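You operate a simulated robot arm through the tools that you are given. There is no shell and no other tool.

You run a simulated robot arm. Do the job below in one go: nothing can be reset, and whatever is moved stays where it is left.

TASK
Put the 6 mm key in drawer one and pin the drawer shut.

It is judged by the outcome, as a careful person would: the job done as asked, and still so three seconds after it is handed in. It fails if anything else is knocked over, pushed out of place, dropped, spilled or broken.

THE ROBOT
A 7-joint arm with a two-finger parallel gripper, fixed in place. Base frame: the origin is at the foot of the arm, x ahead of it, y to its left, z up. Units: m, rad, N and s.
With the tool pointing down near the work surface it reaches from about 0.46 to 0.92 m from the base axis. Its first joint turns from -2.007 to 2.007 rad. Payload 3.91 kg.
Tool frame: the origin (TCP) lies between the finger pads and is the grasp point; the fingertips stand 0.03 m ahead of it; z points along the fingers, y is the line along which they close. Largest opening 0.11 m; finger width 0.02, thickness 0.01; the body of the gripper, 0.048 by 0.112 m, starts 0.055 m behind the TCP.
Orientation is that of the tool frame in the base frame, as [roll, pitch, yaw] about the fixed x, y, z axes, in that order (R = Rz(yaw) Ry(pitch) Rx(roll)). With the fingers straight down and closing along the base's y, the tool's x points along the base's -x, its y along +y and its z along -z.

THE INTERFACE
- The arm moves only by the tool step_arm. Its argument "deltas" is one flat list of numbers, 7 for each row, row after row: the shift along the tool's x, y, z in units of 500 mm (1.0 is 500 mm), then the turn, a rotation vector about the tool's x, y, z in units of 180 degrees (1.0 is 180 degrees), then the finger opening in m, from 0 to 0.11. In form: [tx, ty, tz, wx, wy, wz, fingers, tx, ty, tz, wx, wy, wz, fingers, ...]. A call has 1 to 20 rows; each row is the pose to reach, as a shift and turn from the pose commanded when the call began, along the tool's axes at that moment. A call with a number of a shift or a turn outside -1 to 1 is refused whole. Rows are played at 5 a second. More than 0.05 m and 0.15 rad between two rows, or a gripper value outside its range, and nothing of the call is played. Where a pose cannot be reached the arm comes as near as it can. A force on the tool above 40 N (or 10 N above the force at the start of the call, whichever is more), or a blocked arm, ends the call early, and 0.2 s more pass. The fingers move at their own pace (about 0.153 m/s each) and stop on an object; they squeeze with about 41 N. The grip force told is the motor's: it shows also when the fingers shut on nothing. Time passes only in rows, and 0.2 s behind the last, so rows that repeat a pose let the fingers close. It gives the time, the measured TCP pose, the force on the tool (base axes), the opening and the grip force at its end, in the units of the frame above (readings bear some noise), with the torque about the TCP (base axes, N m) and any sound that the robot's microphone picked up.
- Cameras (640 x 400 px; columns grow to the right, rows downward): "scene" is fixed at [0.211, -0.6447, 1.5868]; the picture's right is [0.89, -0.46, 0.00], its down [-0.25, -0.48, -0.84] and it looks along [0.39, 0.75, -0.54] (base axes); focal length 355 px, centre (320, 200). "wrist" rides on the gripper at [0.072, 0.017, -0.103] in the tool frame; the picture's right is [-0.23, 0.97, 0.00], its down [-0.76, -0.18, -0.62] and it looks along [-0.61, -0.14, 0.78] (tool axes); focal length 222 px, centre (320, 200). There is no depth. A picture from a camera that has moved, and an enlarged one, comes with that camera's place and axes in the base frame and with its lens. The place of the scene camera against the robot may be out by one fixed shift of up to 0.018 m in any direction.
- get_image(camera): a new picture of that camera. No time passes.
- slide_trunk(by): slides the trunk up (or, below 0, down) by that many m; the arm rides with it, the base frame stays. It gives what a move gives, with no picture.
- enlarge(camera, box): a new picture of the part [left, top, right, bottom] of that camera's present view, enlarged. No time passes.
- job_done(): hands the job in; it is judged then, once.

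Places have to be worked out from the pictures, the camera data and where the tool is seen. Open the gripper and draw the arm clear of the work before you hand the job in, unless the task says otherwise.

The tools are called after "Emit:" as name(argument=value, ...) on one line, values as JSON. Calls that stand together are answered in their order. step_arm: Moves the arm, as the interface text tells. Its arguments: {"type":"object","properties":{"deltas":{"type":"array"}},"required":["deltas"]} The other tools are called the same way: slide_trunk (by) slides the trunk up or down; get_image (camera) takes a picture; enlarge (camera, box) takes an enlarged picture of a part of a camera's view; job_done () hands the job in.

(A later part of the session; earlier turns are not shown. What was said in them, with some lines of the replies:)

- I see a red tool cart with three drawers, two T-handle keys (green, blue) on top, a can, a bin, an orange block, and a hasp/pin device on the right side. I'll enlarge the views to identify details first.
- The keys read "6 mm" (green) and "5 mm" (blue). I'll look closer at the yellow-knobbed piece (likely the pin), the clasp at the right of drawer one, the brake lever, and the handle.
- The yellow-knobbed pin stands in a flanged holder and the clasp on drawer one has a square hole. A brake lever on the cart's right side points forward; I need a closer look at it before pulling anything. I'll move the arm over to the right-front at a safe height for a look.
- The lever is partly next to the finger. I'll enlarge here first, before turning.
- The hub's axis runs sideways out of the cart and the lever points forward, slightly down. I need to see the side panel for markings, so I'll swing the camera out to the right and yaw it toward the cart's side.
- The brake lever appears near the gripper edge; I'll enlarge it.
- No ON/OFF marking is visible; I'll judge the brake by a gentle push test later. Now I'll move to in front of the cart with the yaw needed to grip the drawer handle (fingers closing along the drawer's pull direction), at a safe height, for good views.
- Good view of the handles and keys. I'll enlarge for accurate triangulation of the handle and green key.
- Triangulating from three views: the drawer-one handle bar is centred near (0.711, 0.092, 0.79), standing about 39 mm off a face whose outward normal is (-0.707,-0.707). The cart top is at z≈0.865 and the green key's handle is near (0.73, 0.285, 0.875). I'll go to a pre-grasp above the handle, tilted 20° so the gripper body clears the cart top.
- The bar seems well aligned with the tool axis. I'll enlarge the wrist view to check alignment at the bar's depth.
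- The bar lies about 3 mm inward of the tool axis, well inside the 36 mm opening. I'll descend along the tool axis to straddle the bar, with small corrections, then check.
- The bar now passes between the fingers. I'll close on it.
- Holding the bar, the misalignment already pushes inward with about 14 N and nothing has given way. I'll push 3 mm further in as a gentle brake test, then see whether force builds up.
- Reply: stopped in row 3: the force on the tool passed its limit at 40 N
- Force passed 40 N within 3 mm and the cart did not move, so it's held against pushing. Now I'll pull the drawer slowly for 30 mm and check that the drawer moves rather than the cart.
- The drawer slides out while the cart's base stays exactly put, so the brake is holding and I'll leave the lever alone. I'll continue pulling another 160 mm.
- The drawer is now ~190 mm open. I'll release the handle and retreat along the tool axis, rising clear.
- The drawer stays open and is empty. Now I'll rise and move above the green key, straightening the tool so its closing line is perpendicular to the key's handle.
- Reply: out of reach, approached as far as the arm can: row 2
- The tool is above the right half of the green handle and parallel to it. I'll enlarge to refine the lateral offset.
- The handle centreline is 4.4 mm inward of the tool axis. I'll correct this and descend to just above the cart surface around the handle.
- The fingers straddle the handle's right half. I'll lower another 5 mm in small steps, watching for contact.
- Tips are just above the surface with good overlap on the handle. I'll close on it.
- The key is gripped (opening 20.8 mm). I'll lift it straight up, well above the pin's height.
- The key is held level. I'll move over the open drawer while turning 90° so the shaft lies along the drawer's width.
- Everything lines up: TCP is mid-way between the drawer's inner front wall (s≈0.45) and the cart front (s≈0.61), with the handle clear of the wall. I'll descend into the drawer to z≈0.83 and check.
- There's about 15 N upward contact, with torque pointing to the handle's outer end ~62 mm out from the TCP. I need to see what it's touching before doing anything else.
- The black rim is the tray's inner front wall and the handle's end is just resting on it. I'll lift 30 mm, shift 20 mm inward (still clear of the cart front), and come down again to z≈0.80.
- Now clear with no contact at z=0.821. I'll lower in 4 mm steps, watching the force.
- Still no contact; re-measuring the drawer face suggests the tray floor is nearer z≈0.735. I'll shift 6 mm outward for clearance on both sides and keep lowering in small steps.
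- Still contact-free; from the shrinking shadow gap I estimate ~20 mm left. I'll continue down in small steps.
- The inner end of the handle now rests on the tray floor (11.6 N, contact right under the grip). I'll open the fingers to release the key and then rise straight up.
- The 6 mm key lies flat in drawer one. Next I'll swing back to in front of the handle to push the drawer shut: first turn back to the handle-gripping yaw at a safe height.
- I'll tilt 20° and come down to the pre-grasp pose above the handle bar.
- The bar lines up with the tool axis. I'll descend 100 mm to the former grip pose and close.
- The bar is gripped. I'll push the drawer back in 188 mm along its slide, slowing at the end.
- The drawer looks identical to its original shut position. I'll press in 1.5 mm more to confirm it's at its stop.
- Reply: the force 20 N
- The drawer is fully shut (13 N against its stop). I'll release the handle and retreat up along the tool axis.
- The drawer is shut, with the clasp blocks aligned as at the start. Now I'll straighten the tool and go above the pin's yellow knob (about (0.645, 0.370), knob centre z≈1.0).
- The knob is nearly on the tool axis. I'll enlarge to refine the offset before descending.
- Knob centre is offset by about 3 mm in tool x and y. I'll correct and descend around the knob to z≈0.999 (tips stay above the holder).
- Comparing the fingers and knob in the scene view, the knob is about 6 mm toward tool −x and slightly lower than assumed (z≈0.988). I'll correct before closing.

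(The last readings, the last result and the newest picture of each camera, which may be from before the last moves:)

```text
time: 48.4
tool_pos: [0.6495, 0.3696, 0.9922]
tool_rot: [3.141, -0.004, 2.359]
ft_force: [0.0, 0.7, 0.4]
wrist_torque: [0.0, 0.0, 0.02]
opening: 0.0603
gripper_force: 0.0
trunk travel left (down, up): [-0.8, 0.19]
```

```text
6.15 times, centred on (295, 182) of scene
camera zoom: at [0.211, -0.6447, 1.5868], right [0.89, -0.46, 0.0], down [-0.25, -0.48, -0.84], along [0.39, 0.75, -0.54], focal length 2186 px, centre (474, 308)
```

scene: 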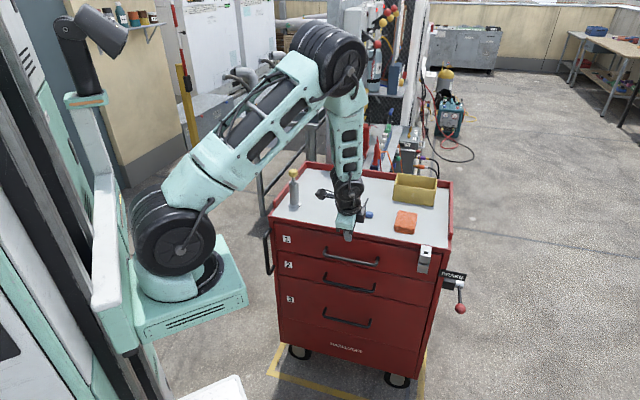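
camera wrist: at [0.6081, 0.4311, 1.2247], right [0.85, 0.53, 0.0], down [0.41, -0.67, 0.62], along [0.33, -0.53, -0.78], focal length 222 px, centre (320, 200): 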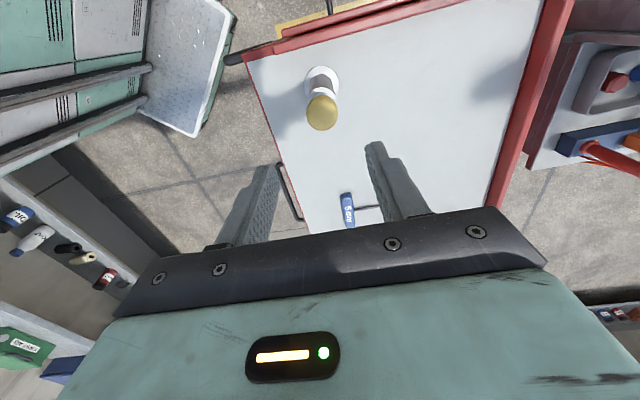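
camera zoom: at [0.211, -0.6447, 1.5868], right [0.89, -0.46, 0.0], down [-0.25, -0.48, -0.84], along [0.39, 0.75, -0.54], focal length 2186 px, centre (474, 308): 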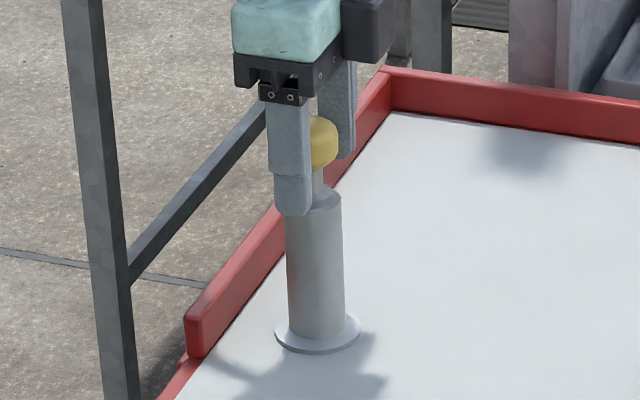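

Nearly centred; a final 2 mm correction toward tool −y/−x, then close on the knob.

Emit:
step_arm(deltas=[-0.003, -0.0042, 0, 0, 0, 0, 0.06, -0.003, -0.0042, 0, 0, 0, 0, 0.045, -0.003, -0.0042, 0, 0, 0, 0, 0.04, -0.003, -0.0042, 0, 0, 0, 0, 0.036])

Emit:
enlarge(camera="wrist", box=[220, 80, 420, 240])

Emit:
enlarge(camera="scene", box=[270, 150, 320, 215])

```text
time: 49.4
tool_pos: [0.6499, 0.3669, 0.9924]
tool_rot: [3.14, -0.002, 2.358]
ft_force: [0.4, -0.2, 0.2]
wrist_torque: [-0.02, 0.02, 0.0]
opening: 0.0361
gripper_force: 0.1
trunk travel left (down, up): [-0.8, 0.19]
```

```text
2.50 times, centred on (320, 160) of wrist
camera zoom: at [0.6114, 0.4299, 1.0957], right [0.85, 0.53, 0.0], down [0.41, -0.67, 0.62], along [0.33, -0.53, -0.78], focal length 555 px, centre (320, 300)
```

zoom: 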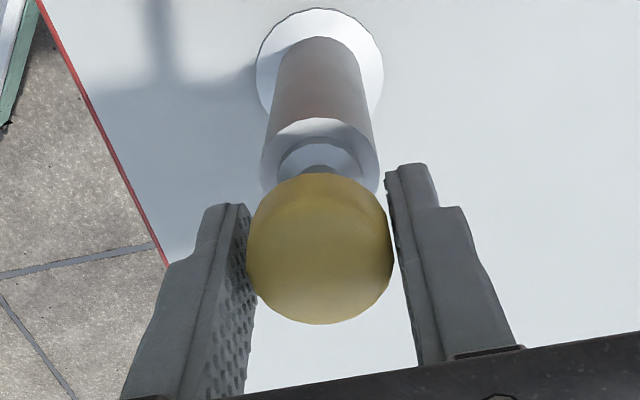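

```text
6.15 times, centred on (295, 182) of scene
camera zoom: at [0.211, -0.6447, 1.5868], right [0.89, -0.46, 0.0], down [-0.25, -0.48, -0.84], along [0.39, 0.75, -0.54], focal length 2186 px, centre (474, 308)
```

zoom: 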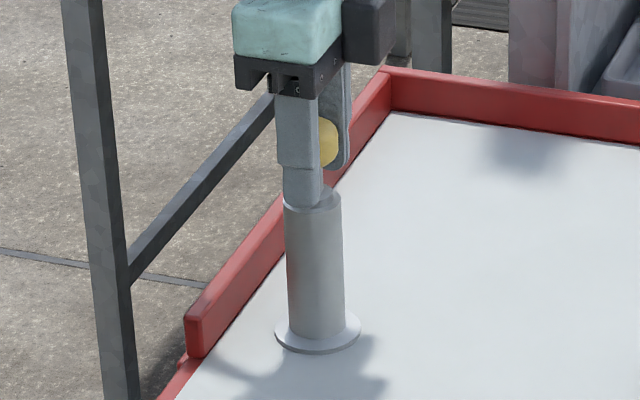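

The knob sits centred between the pads with no contact force. I'll close firmly.

Emit:
step_arm(deltas=[0, 0, 0, 0, 0, 0, 0.0, 0, 0, 0, 0, 0, 0, 0.0, 0, 0, 0, 0, 0, 0, 0.0])

Emit:
enlarge(camera="scene", box=[270, 150, 320, 215])

```text
time: 50.2
tool_pos: [0.6493, 0.3684, 0.9918]
tool_rot: [3.141, -0.004, 2.358]
ft_force: [-0.4, 0.3, 0.1]
wrist_torque: [0.02, -0.03, -0.03]
opening: 0.0319
gripper_force: 40.8
trunk travel left (down, up): [-0.8, 0.19]
```

```text
6.15 times, centred on (295, 182) of scene
camera zoom: at [0.211, -0.6447, 1.5868], right [0.89, -0.46, 0.0], down [-0.25, -0.48, -0.84], along [0.39, 0.75, -0.54], focal length 2186 px, centre (474, 308)
```

zoom: 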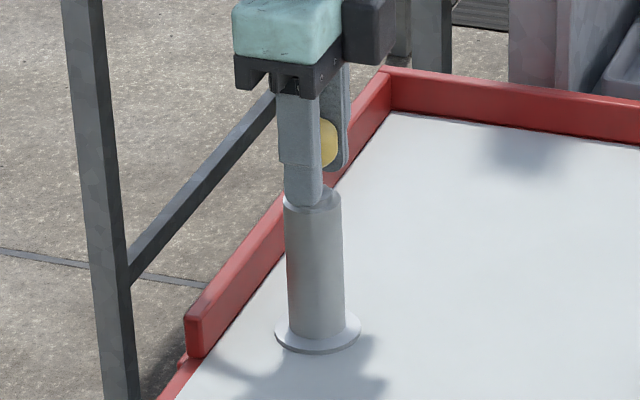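

Knob gripped at 31.9 mm opening without side force. I'll lift straight up slowly, 30 mm first, watching the holder.

Emit:
step_arm(deltas=[0, 0, -0.01, 0, 0, 0, 0.0, 0, 0, -0.02, 0, 0, 0, 0.0, 0, 0, -0.04, 0, 0, 0, 0.0, 0, 0, -0.06, 0, 0, 0, 0.0])

Emit:
enlarge(camera="scene", box=[270, 140, 320, 215])

Emit:
enlarge(camera="wrist", box=[220, 80, 420, 240])

```text
time: 51.2
tool_pos: [0.6496, 0.3667, 1.0219]
tool_rot: [3.141, -0.004, 2.358]
ft_force: [0.2, 0.0, -0.4]
wrist_torque: [-0.02, 0.01, 0.03]
opening: 0.0318
gripper_force: 41.1
trunk travel left (down, up): [-0.8, 0.19]
```

```text
5.33 times, centred on (295, 178) of scene
camera zoom: at [0.211, -0.6447, 1.5868], right [0.89, -0.46, 0.0], down [-0.25, -0.48, -0.84], along [0.39, 0.75, -0.54], focal length 1895 px, centre (453, 320)
```

zoom: 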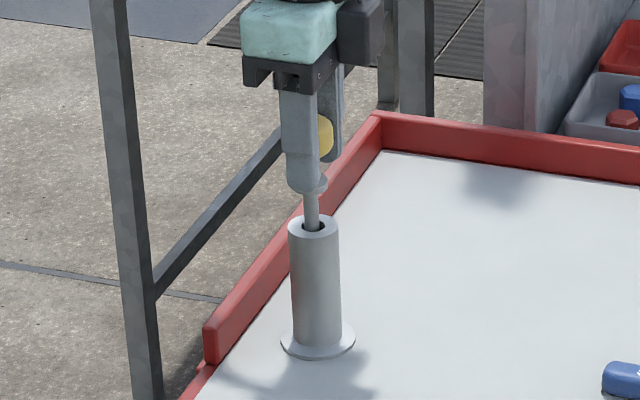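

```text
2.50 times, centred on (320, 160) of wrist
camera zoom: at [0.6111, 0.4299, 1.1259], right [0.85, 0.53, 0.0], down [0.41, -0.67, 0.62], along [0.33, -0.53, -0.78], focal length 555 px, centre (320, 300)
```

zoom: 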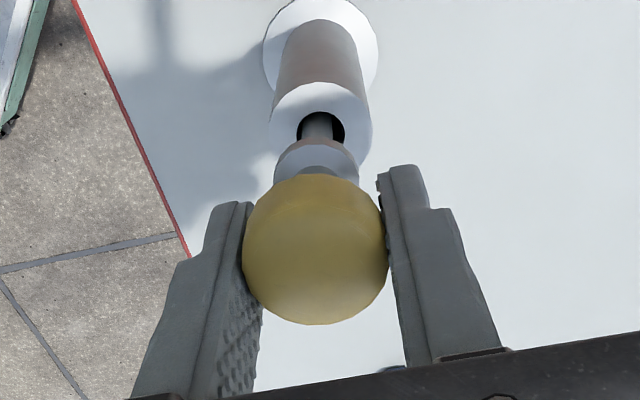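

The pin slides out cleanly: a thin ~10 mm shaft beneath a collar. I'll lift another 110 mm to clear the holder and see its full length.

Emit:
step_arm(deltas=[0, 0, -0.05, 0, 0, 0, 0.0, 0, 0, -0.1, 0, 0, 0, 0.0, 0, 0, -0.16, 0, 0, 0, 0.0, 0, 0, -0.22, 0, 0, 0, 0.0])

Emit:
enlarge(camera="scene", box=[260, 100, 330, 215])

Emit:
get_image(camera="wrist")

```text
time: 52.2
tool_pos: [0.6494, 0.3661, 1.1326]
tool_rot: [3.14, -0.005, 2.358]
ft_force: [0.2, 0.5, -1.1]
wrist_torque: [-0.02, 0.02, 0.01]
opening: 0.0318
gripper_force: 41.2
trunk travel left (down, up): [-0.8, 0.19]
```

```text
3.48 times, centred on (295, 158) of scene
camera zoom: at [0.211, -0.6447, 1.5868], right [0.89, -0.46, 0.0], down [-0.25, -0.48, -0.84], along [0.39, 0.75, -0.54], focal length 1236 px, centre (407, 348)
```

zoom: 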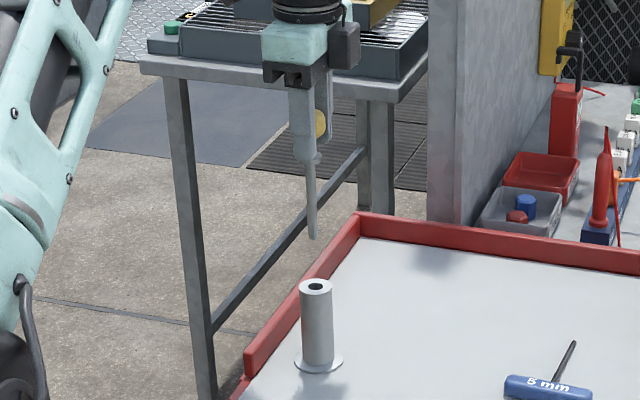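

```text
taken
camera wrist: at [0.6115, 0.4289, 1.2363], right [0.85, 0.53, 0.0], down [0.41, -0.67, 0.62], along [0.33, -0.53, -0.78], focal length 222 px, centre (320, 200)
```

wrist: 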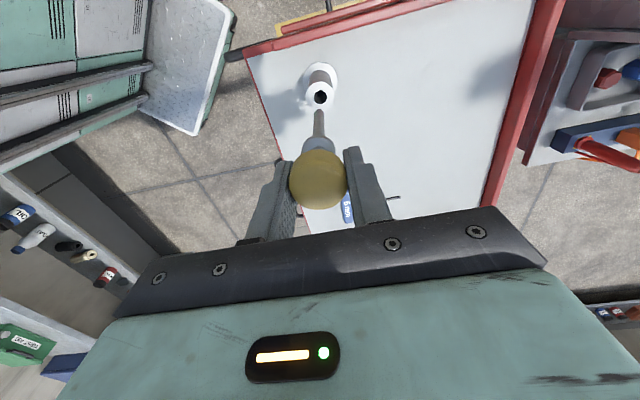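

The pin is free: tip about 138 mm below the TCP, conical end, ~10 mm shaft. Triangulating the clasp's top hole gives about (0.895, -0.065, 0.858). I'll carry the pin over there, staying high, and check alignment.

Emit:
step_arm(deltas=[-0.0797, -0.0221, 0.0121, 0, 0, 0, 0.0, -0.1594, -0.0441, 0.0242, 0, 0, 0, 0.0, -0.2391, -0.0662, 0.0363, 0, 0, 0, 0.0, -0.3188, -0.0883, 0.0484, 0, 0, 0, 0.0, -0.3985, -0.1103, 0.0605, 0, 0, 0, 0.0, -0.4782, -0.1324, 0.0726, 0, 0, 0, 0.0, -0.5579, -0.1545, 0.0847, 0, 0, 0, 0.0, -0.6376, -0.1765, 0.0968, 0, 0, 0, 0.0, -0.7173, -0.1986, 0.1089, 0, 0, 0, 0.0, -0.797, -0.2207, 0.121, 0, 0, 0, 0.0, -0.8767, -0.2427, 0.1331, 0, 0, 0, 0.0, -0.9564, -0.2648, 0.1452, 0, 0, 0, 0.0])

Emit:
get_image(camera="wrist")

Emit:
enlarge(camera="scene", box=[370, 170, 480, 290])

```text
time: 54.8
tool_pos: [0.8945, -0.0629, 1.0581]
tool_rot: [3.141, -0.004, 2.36]
ft_force: [-1.1, 0.7, -0.3]
wrist_torque: [-0.02, -0.04, 0.04]
opening: 0.0318
gripper_force: 40.7
trunk travel left (down, up): [-0.8, 0.19]
```

```text
taken
camera wrist: at [0.8565, -0.0007, 1.1614], right [0.85, 0.53, 0.0], down [0.42, -0.67, 0.62], along [0.33, -0.53, -0.78], focal length 222 px, centre (320, 200)
```

wrist: 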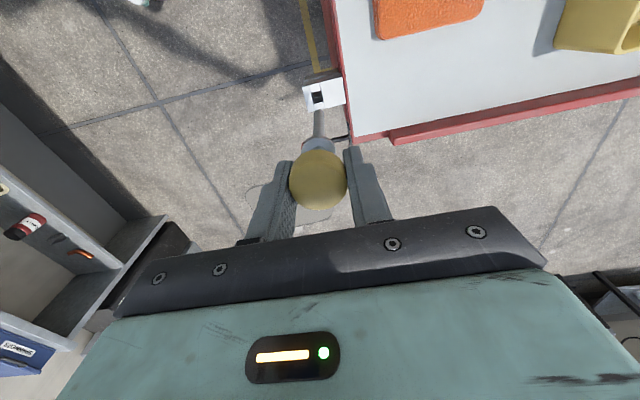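

```text
3.33 times, centred on (425, 230) of scene
camera zoom: at [0.211, -0.6447, 1.5868], right [0.89, -0.46, 0.0], down [-0.25, -0.48, -0.84], along [0.39, 0.75, -0.54], focal length 1184 px, centre (-30, 100)
```

zoom: 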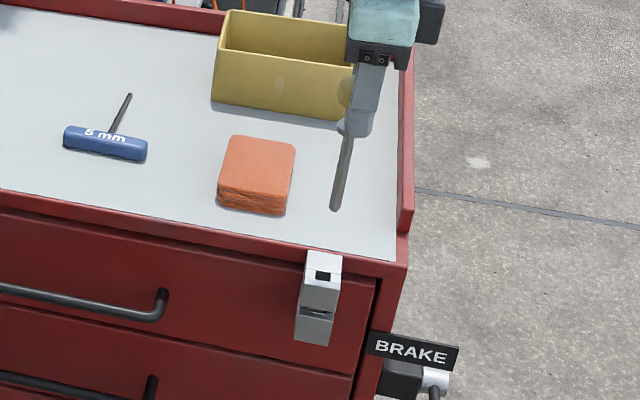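

The pin hangs above the clasp. I'll enlarge both views to measure tip-to-hole offset.

Emit:
enlarge(camera="wrist", box=[270, 50, 370, 160])

Emit:
enlarge(camera="scene", box=[405, 215, 450, 285])

```text
3.64 times, centred on (320, 105) of wrist
camera zoom: at [0.8565, -0.0007, 1.1614], right [0.85, 0.53, 0.0], down [0.42, -0.67, 0.62], along [0.33, -0.53, -0.78], focal length 808 px, centre (320, 546)
```

zoom: 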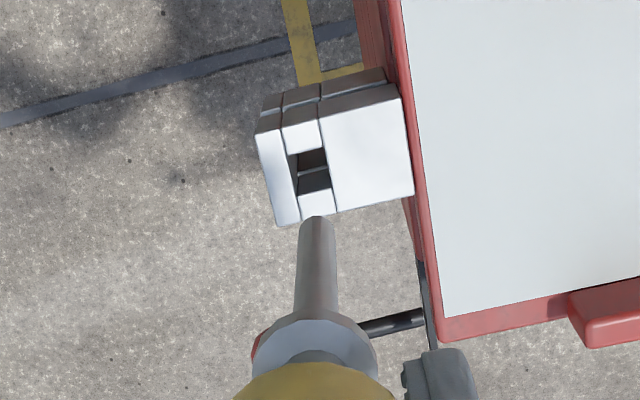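

```text
5.71 times, centred on (428, 250) of scene
camera zoom: at [0.211, -0.6447, 1.5868], right [0.89, -0.46, 0.0], down [-0.25, -0.48, -0.84], along [0.39, 0.75, -0.54], focal length 2030 px, centre (-294, -86)
```

zoom: 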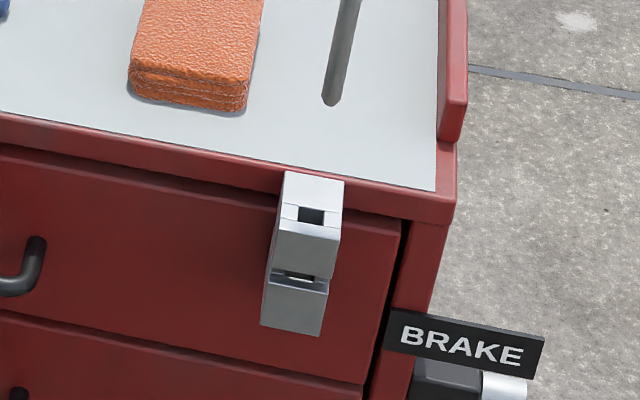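

Both cameras agree on the hole at (0.8937, -0.0657, 0.858); the pin hangs straight on the tool axis. I'll shift about 3 mm and lower until the tip is ~14 mm above the hole, then recheck.

Emit:
step_arm(deltas=[-0.0028, -0.0052, 0.03, 0, 0, 0, 0.0, -0.0028, -0.0052, 0.07, 0, 0, 0, 0.0, -0.0028, -0.0052, 0.1, 0, 0, 0, 0.0, -0.0028, -0.0052, 0.112, 0, 0, 0, 0.0])

Emit:
enlarge(camera="wrist", box=[280, 60, 360, 150])

Emit:
enlarge(camera="scene", box=[410, 225, 445, 275])

```text
time: 55.8
tool_pos: [0.8945, -0.066, 1.0015]
tool_rot: [3.141, -0.003, 2.357]
ft_force: [0.5, -0.1, -1.3]
wrist_torque: [0.02, 0.04, -0.01]
opening: 0.0321
gripper_force: 41.2
trunk travel left (down, up): [-0.8, 0.19]
```

```text
4.44 times, centred on (320, 105) of wrist
camera zoom: at [0.8558, -0.0045, 1.1052], right [0.85, 0.53, 0.0], down [0.41, -0.67, 0.62], along [0.33, -0.53, -0.78], focal length 987 px, centre (320, 622)
```

zoom: 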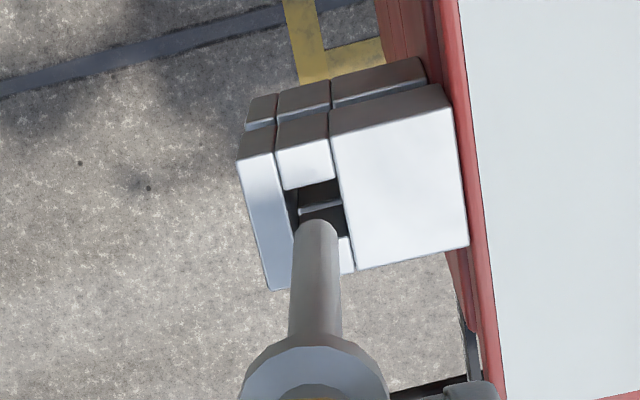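

```text
8.00 times, centred on (428, 250) of scene
camera zoom: at [0.211, -0.6447, 1.5868], right [0.89, -0.46, 0.0], down [-0.25, -0.48, -0.84], along [0.39, 0.75, -0.54], focal length 2842 px, centre (-540, -200)
```

zoom: 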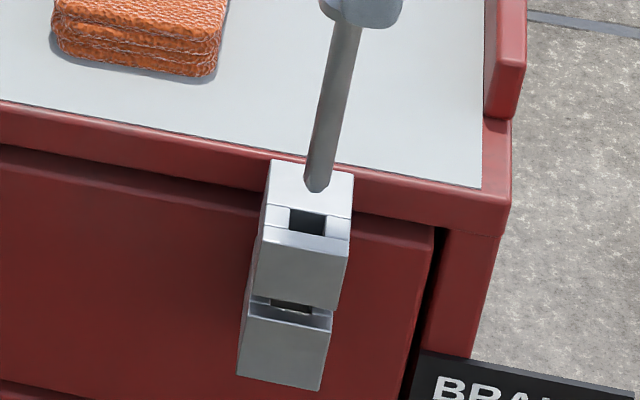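

Scene view shows the tip heading exactly into the hole along the clasp's width, and the wrist view shows it centred front-to-back. I'll lower slowly 30 mm, watching the force.

Emit:
step_arm(deltas=[0, 0, 0.01, 0, 0, 0, 0.0, 0, 0, 0.02, 0, 0, 0, 0.0, 0, 0, 0.03, 0, 0, 0, 0.0, 0, 0, 0.04, 0, 0, 0, 0.0, 0, 0, 0.05, 0, 0, 0, 0.0, 0, 0, 0.06, 0, 0, 0, 0.0])

Emit:
enlarge(camera="wrist", box=[280, 60, 360, 150])

Emit:
enlarge(camera="scene", box=[410, 225, 445, 275])

```text
time: 57.2
tool_pos: [0.8924, -0.0653, 0.9725]
tool_rot: [3.14, -0.004, 2.358]
ft_force: [0.3, -0.4, -1.9]
wrist_torque: [0.02, -0.03, 0.04]
opening: 0.0321
gripper_force: 41.4
trunk travel left (down, up): [-0.8, 0.19]
```

```text
4.44 times, centred on (320, 105) of wrist
camera zoom: at [0.8556, -0.0039, 1.0757], right [0.85, 0.53, 0.0], down [0.41, -0.67, 0.62], along [0.33, -0.53, -0.78], focal length 987 px, centre (320, 622)
```

zoom: 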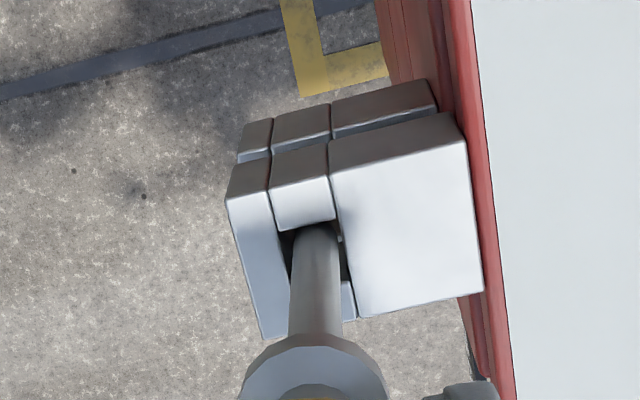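

```text
8.00 times, centred on (428, 250) of scene
camera zoom: at [0.211, -0.6447, 1.5868], right [0.89, -0.46, 0.0], down [-0.25, -0.48, -0.84], along [0.39, 0.75, -0.54], focal length 2842 px, centre (-540, -200)
```

zoom: 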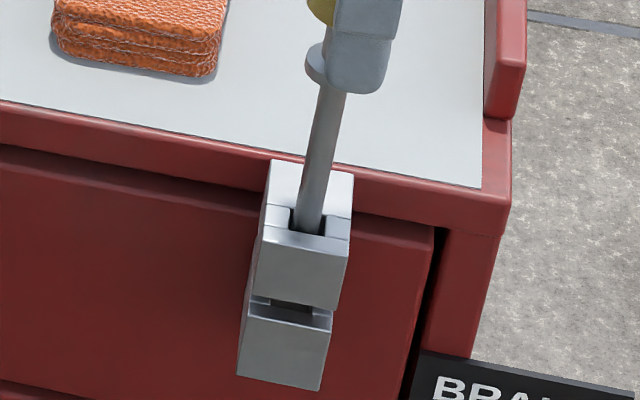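

The tip has entered the upper hole with no side force. I'll continue down 35 mm through toward the lower block.

Emit:
step_arm(deltas=[0, 0, 0.01, 0, 0, 0, 0.0, 0, 0, 0.02, 0, 0, 0, 0.0, 0, 0, 0.03, 0, 0, 0, 0.0, 0, 0, 0.04, 0, 0, 0, 0.0, 0, 0, 0.05, 0, 0, 0, 0.0, 0, 0, 0.06, 0, 0, 0, 0.0, 0, 0, 0.07, 0, 0, 0, 0.0])

Emit:
enlarge(camera="wrist", box=[280, 60, 360, 150])

Emit:
enlarge(camera="scene", box=[410, 225, 445, 275])

```text
time: 58.8
tool_pos: [0.8935, -0.0671, 0.9367]
tool_rot: [3.139, -0.005, 2.359]
ft_force: [0.3, 0.6, -0.4]
wrist_torque: [-0.01, 0.0, 0.01]
opening: 0.0319
gripper_force: 41.1
trunk travel left (down, up): [-0.8, 0.19]
```

```text
4.44 times, centred on (320, 105) of wrist
camera zoom: at [0.8555, -0.0037, 1.0406], right [0.85, 0.53, 0.0], down [0.41, -0.67, 0.62], along [0.33, -0.53, -0.78], focal length 987 px, centre (320, 622)
```

zoom: 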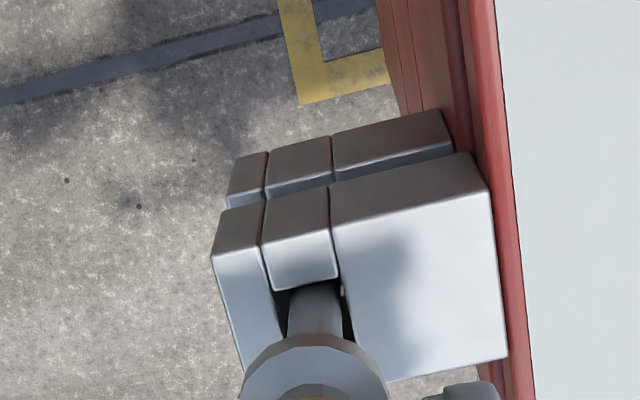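

```text
8.00 times, centred on (428, 250) of scene
camera zoom: at [0.211, -0.6447, 1.5868], right [0.89, -0.46, 0.0], down [-0.25, -0.48, -0.84], along [0.39, 0.75, -0.54], focal length 2842 px, centre (-540, -200)
```

zoom: 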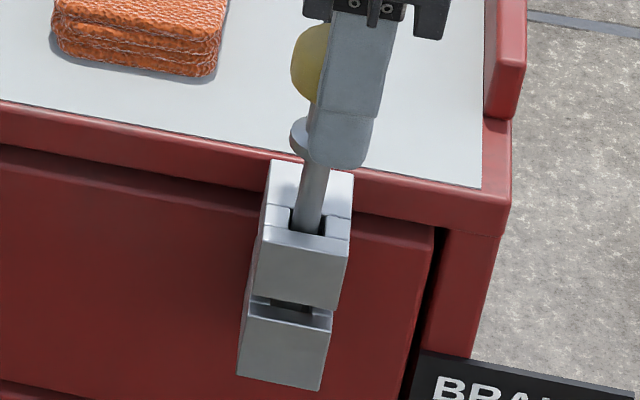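

No contact force; the shaft is visible through the gap between blocks. I'll lower 30 mm more.

Emit:
step_arm(deltas=[0, 0, 0.01, 0, 0, 0, 0.0, 0, 0, 0.02, 0, 0, 0, 0.0, 0, 0, 0.03, 0, 0, 0, 0.0, 0, 0, 0.04, 0, 0, 0, 0.0, 0, 0, 0.05, 0, 0, 0, 0.0, 0, 0, 0.06, 0, 0, 0, 0.0])

Emit:
enlarge(camera="wrist", box=[240, 60, 400, 220])

Emit:
enlarge(camera="scene", box=[410, 225, 445, 275])

```text
time: 60.2
tool_pos: [0.8948, -0.0662, 0.9082]
tool_rot: [3.141, -0.003, 2.358]
ft_force: [0.1, 0.5, -1.2]
wrist_torque: [0.0, 0.01, 0.0]
opening: 0.0316
gripper_force: 40.8
trunk travel left (down, up): [-0.8, 0.19]
```

```text
2.50 times, centred on (320, 140) of wrist
camera zoom: at [0.856, -0.0039, 1.0107], right [0.85, 0.53, 0.0], down [0.41, -0.67, 0.62], along [0.33, -0.53, -0.78], focal length 555 px, centre (320, 350)
```

zoom: 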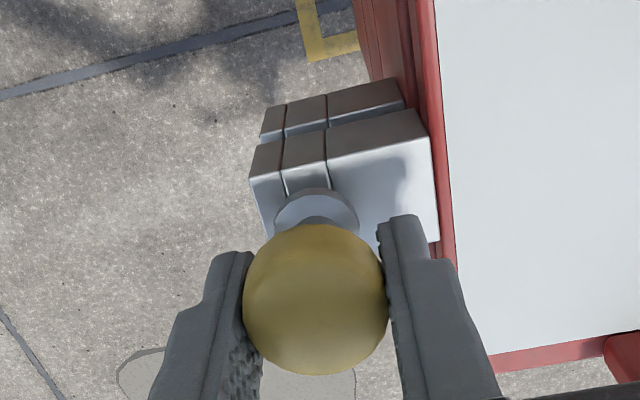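

```text
8.00 times, centred on (428, 250) of scene
camera zoom: at [0.211, -0.6447, 1.5868], right [0.89, -0.46, 0.0], down [-0.25, -0.48, -0.84], along [0.39, 0.75, -0.54], focal length 2842 px, centre (-540, -200)
```

zoom: 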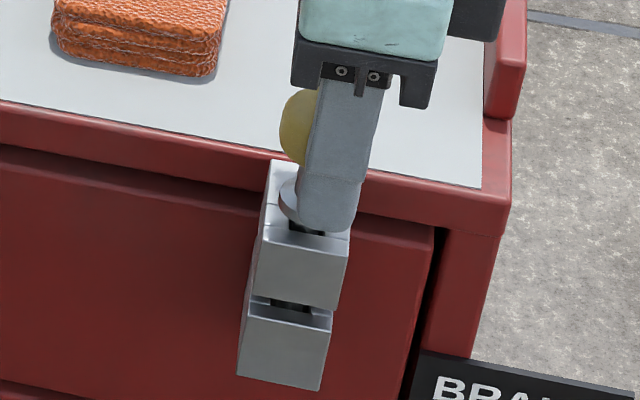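

Still no contact; the collar is about 10 mm above the clasp. I'll lower in 2 mm steps until it seats.

Emit:
step_arm(deltas=[0, 0, 0.004, 0, 0, 0, 0.0, 0, 0, 0.008, 0, 0, 0, 0.0, 0, 0, 0.012, 0, 0, 0, 0.0, 0, 0, 0.016, 0, 0, 0, 0.0])

Emit:
enlarge(camera="wrist", box=[240, 60, 400, 220])

Emit:
enlarge(camera="scene", box=[410, 225, 445, 275])

```text
time: 61.2
tool_pos: [0.8931, -0.066, 0.8999]
tool_rot: [3.137, -0.001, 2.358]
ft_force: [-1.5, -0.4, 6.0]
wrist_torque: [0.05, 0.14, 0.0]
opening: 0.0314
gripper_force: 41.4
trunk travel left (down, up): [-0.8, 0.19]
```

```text
2.50 times, centred on (320, 140) of wrist
camera zoom: at [0.8557, -0.0038, 1.0036], right [0.85, 0.53, 0.0], down [0.41, -0.67, 0.62], along [0.33, -0.53, -0.78], focal length 555 px, centre (320, 350)
```

zoom: 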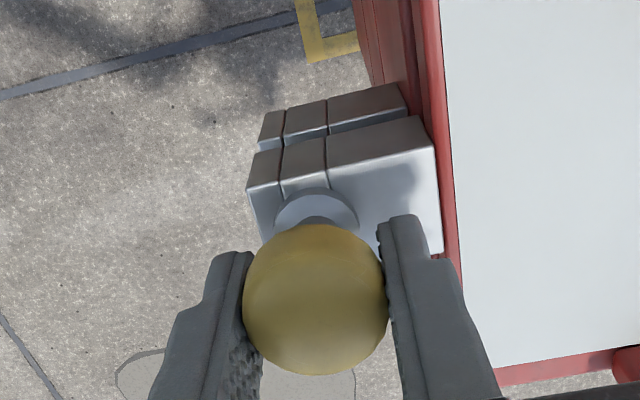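

```text
8.00 times, centred on (428, 250) of scene
camera zoom: at [0.211, -0.6447, 1.5868], right [0.89, -0.46, 0.0], down [-0.25, -0.48, -0.84], along [0.39, 0.75, -0.54], focal length 2842 px, centre (-540, -200)
```

zoom: 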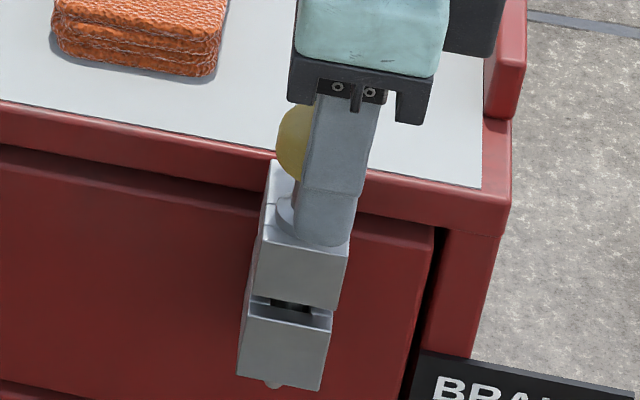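

6 N upward contact: the collar appears to be seated and the pin tip pokes out below the lower block. I'll press 1.5 mm further to confirm the seat.

Emit:
step_arm(deltas=[0, 0, 0.0015, 0, 0, 0, 0.0, 0, 0, 0.003, 0, 0, 0, 0.0])

Emit:
enlarge(camera="scene", box=[410, 225, 445, 290])

```text
time: 61.8
tool_pos: [0.8943, -0.0667, 0.8997]
tool_rot: [3.14, 0.001, 2.357]
ft_force: [-5.9, -1.0, 23.1]
wrist_torque: [0.0, 0.48, 0.01]
opening: 0.0317
gripper_force: 40.7
trunk travel left (down, up): [-0.8, 0.19]
```

```text
6.15 times, centred on (428, 258) of scene
camera zoom: at [0.211, -0.6447, 1.5868], right [0.89, -0.46, 0.0], down [-0.25, -0.48, -0.84], along [0.39, 0.75, -0.54], focal length 2186 px, centre (-342, -154)
```

zoom: 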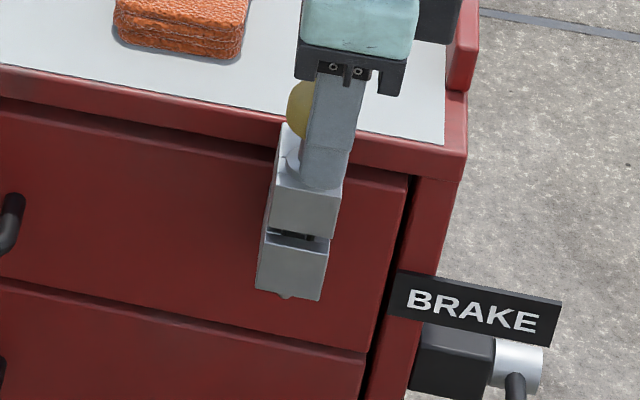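

23 N on the collar: firmly seated, with the tip out below the lower block. I'll ease off the press, open the fingers, and rise straight up slowly.

Emit:
step_arm(deltas=[0, 0, -0.003, 0, 0, 0, 0.0, 0, 0, -0.003, 0, 0, 0, 0.04, 0, 0, -0.003, 0, 0, 0, 0.052, 0, 0, -0.003, 0, 0, 0, 0.052, 0, 0, -0.02, 0, 0, 0, 0.052, 0, 0, -0.05, 0, 0, 0, 0.052, 0, 0, -0.1, 0, 0, 0, 0.052])

Emit:
enlarge(camera="scene", box=[400, 210, 450, 290])

Emit:
get_image(camera="wrist")

```text
time: 63.4
tool_pos: [0.8943, -0.0662, 0.9475]
tool_rot: [3.139, -0.003, 2.357]
ft_force: [0.0, 0.2, -1.3]
wrist_torque: [0.04, 0.01, 0.0]
opening: 0.0519
gripper_force: 0.0
trunk travel left (down, up): [-0.8, 0.19]
```

```text
5.00 times, centred on (425, 250) of scene
camera zoom: at [0.211, -0.6447, 1.5868], right [0.89, -0.46, 0.0], down [-0.25, -0.48, -0.84], along [0.39, 0.75, -0.54], focal length 1776 px, centre (-205, -50)
```

zoom: 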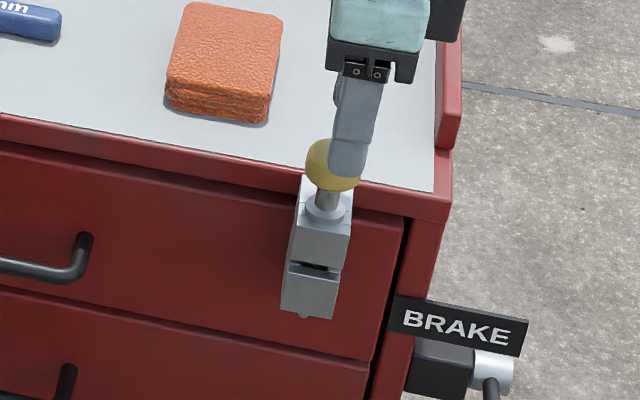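

```text
taken
camera wrist: at [0.8556, -0.0037, 1.0512], right [0.85, 0.53, 0.0], down [0.41, -0.67, 0.62], along [0.33, -0.53, -0.78], focal length 222 px, centre (320, 200)
```

wrist: 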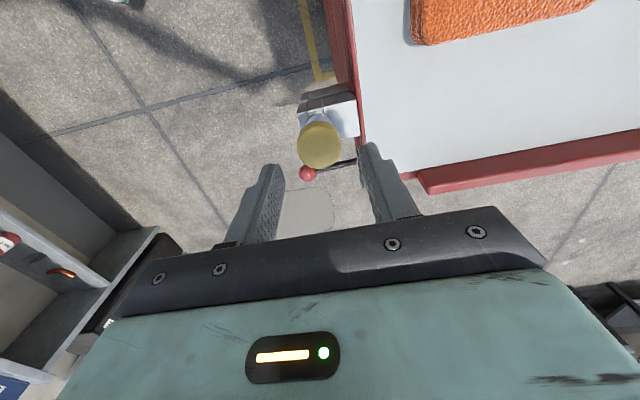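

The pin stands seated in the clasp, free of the gripper. I'll rise clear and draw the arm back away from the cart.

Emit:
step_arm(deltas=[0, 0, -0.08, 0, 0, 0, 0.052, 0, 0, -0.16, 0, 0, 0, 0.052, 0, 0, -0.24, 0, 0, 0, 0.06, 0.055, -0.0499, -0.2694, 0, 0, 0, 0.08, 0.1101, -0.0998, -0.2989, 0, 0, 0, 0.11, 0.1651, -0.1497, -0.3283, 0, 0, 0, 0.11, 0.2202, -0.1996, -0.3578, 0, 0, 0, 0.11, 0.2752, -0.2496, -0.3872, 0, 0, 0, 0.11, 0.3302, -0.2995, -0.4166, 0, 0, 0, 0.11, 0.3853, -0.3494, -0.4461, 0, 0, 0, 0.11, 0.4403, -0.3993, -0.4755, 0, 0, 0, 0.11, 0.4954, -0.4492, -0.505, 0, 0, 0, 0.11])

Emit:
get_image(camera="scene")

Emit:
enlarge(camera="scene", box=[260, 150, 480, 330])

Emit:
enlarge(camera="scene", box=[405, 225, 445, 285])

Emit:
enlarge(camera="scene", box=[270, 330, 430, 400])

```text
time: 66.0
tool_pos: [0.5601, -0.0522, 1.2006]
tool_rot: [3.139, -0.004, 2.359]
ft_force: [0.7, 0.0, -0.3]
wrist_torque: [-0.04, 0.04, 0.01]
opening: 0.1102
gripper_force: 0.0
trunk travel left (down, up): [-0.8, 0.19]
```

```text
taken
```

scene: 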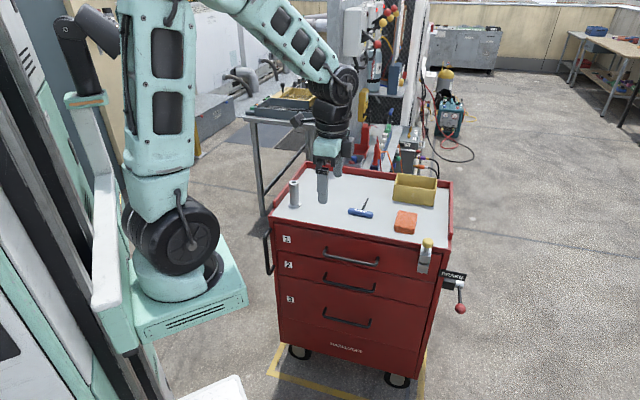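

```text
2.22 times, centred on (370, 240) of scene
camera zoom: at [0.211, -0.6447, 1.5868], right [0.89, -0.46, 0.0], down [-0.25, -0.48, -0.84], along [0.39, 0.75, -0.54], focal length 789 px, centre (209, 111)
```

zoom: 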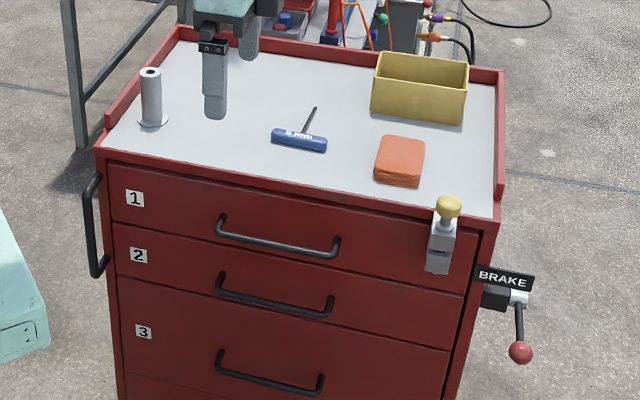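

```text
6.67 times, centred on (425, 255) of scene
camera zoom: at [0.211, -0.6447, 1.5868], right [0.89, -0.46, 0.0], down [-0.25, -0.48, -0.84], along [0.39, 0.75, -0.54], focal length 2368 px, centre (-380, -167)
```

zoom: 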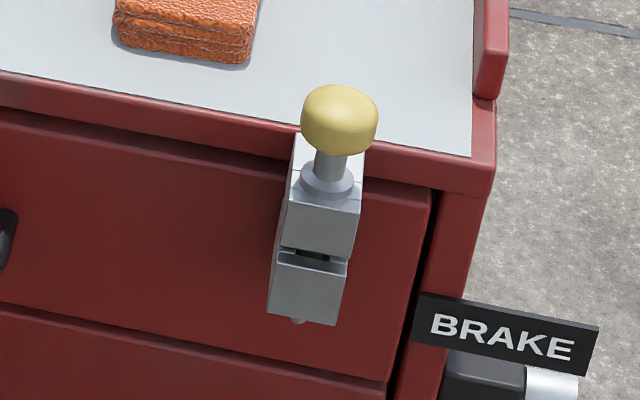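

```text
4.00 times, centred on (350, 365) of scene
camera zoom: at [0.211, -0.6447, 1.5868], right [0.89, -0.46, 0.0], down [-0.25, -0.48, -0.84], along [0.39, 0.75, -0.54], focal length 1421 px, centre (200, -460)
```

zoom: 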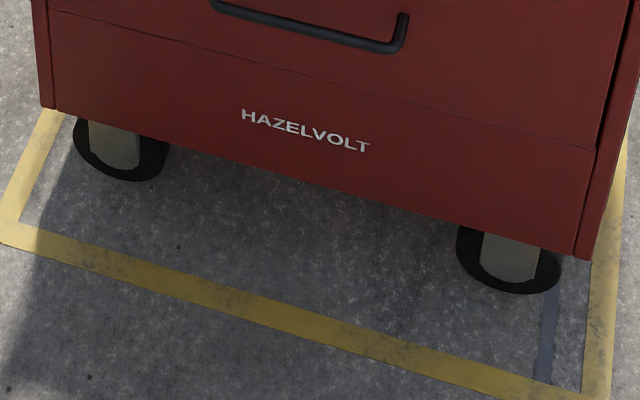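

The 6 mm key is in drawer one, the drawer is shut, and the pin is through both clasp blocks with its collar seated and its tip showing below. The cart, brake lever, blue key, block, bin and holder are where they started. The gripper is open and the arm is drawn clear, so I'm handing in the job.

Emit:
job_done()

```text
The job is handed in.
```

The 6 mm key (green handle) is lying flat in drawer one. The drawer is shut and the pin is in place. The pin passes through both clasp blocks: its collar sits on the upper block and its tip shows below the lower one.

- **Brake:** Before opening the drawer I checked whether the cart would roll. It held against more than 40 N of pushing and stayed put while the drawer was pulled, so I left the brake lever alone.
- **Key contact:** On the way in, the end of the key's handle touched the rim of the drawer's inner tray at about 15 N. I lifted it, moved it 20 mm further in and set it down on the tray floor. I saw no damage in the pictures.
- **Everything else:** In the last pictures the cart, 5 mm key, orange block, yellow bin and empty pin holder are where they started.

I opened the gripper and drew the arm clear before handing in.
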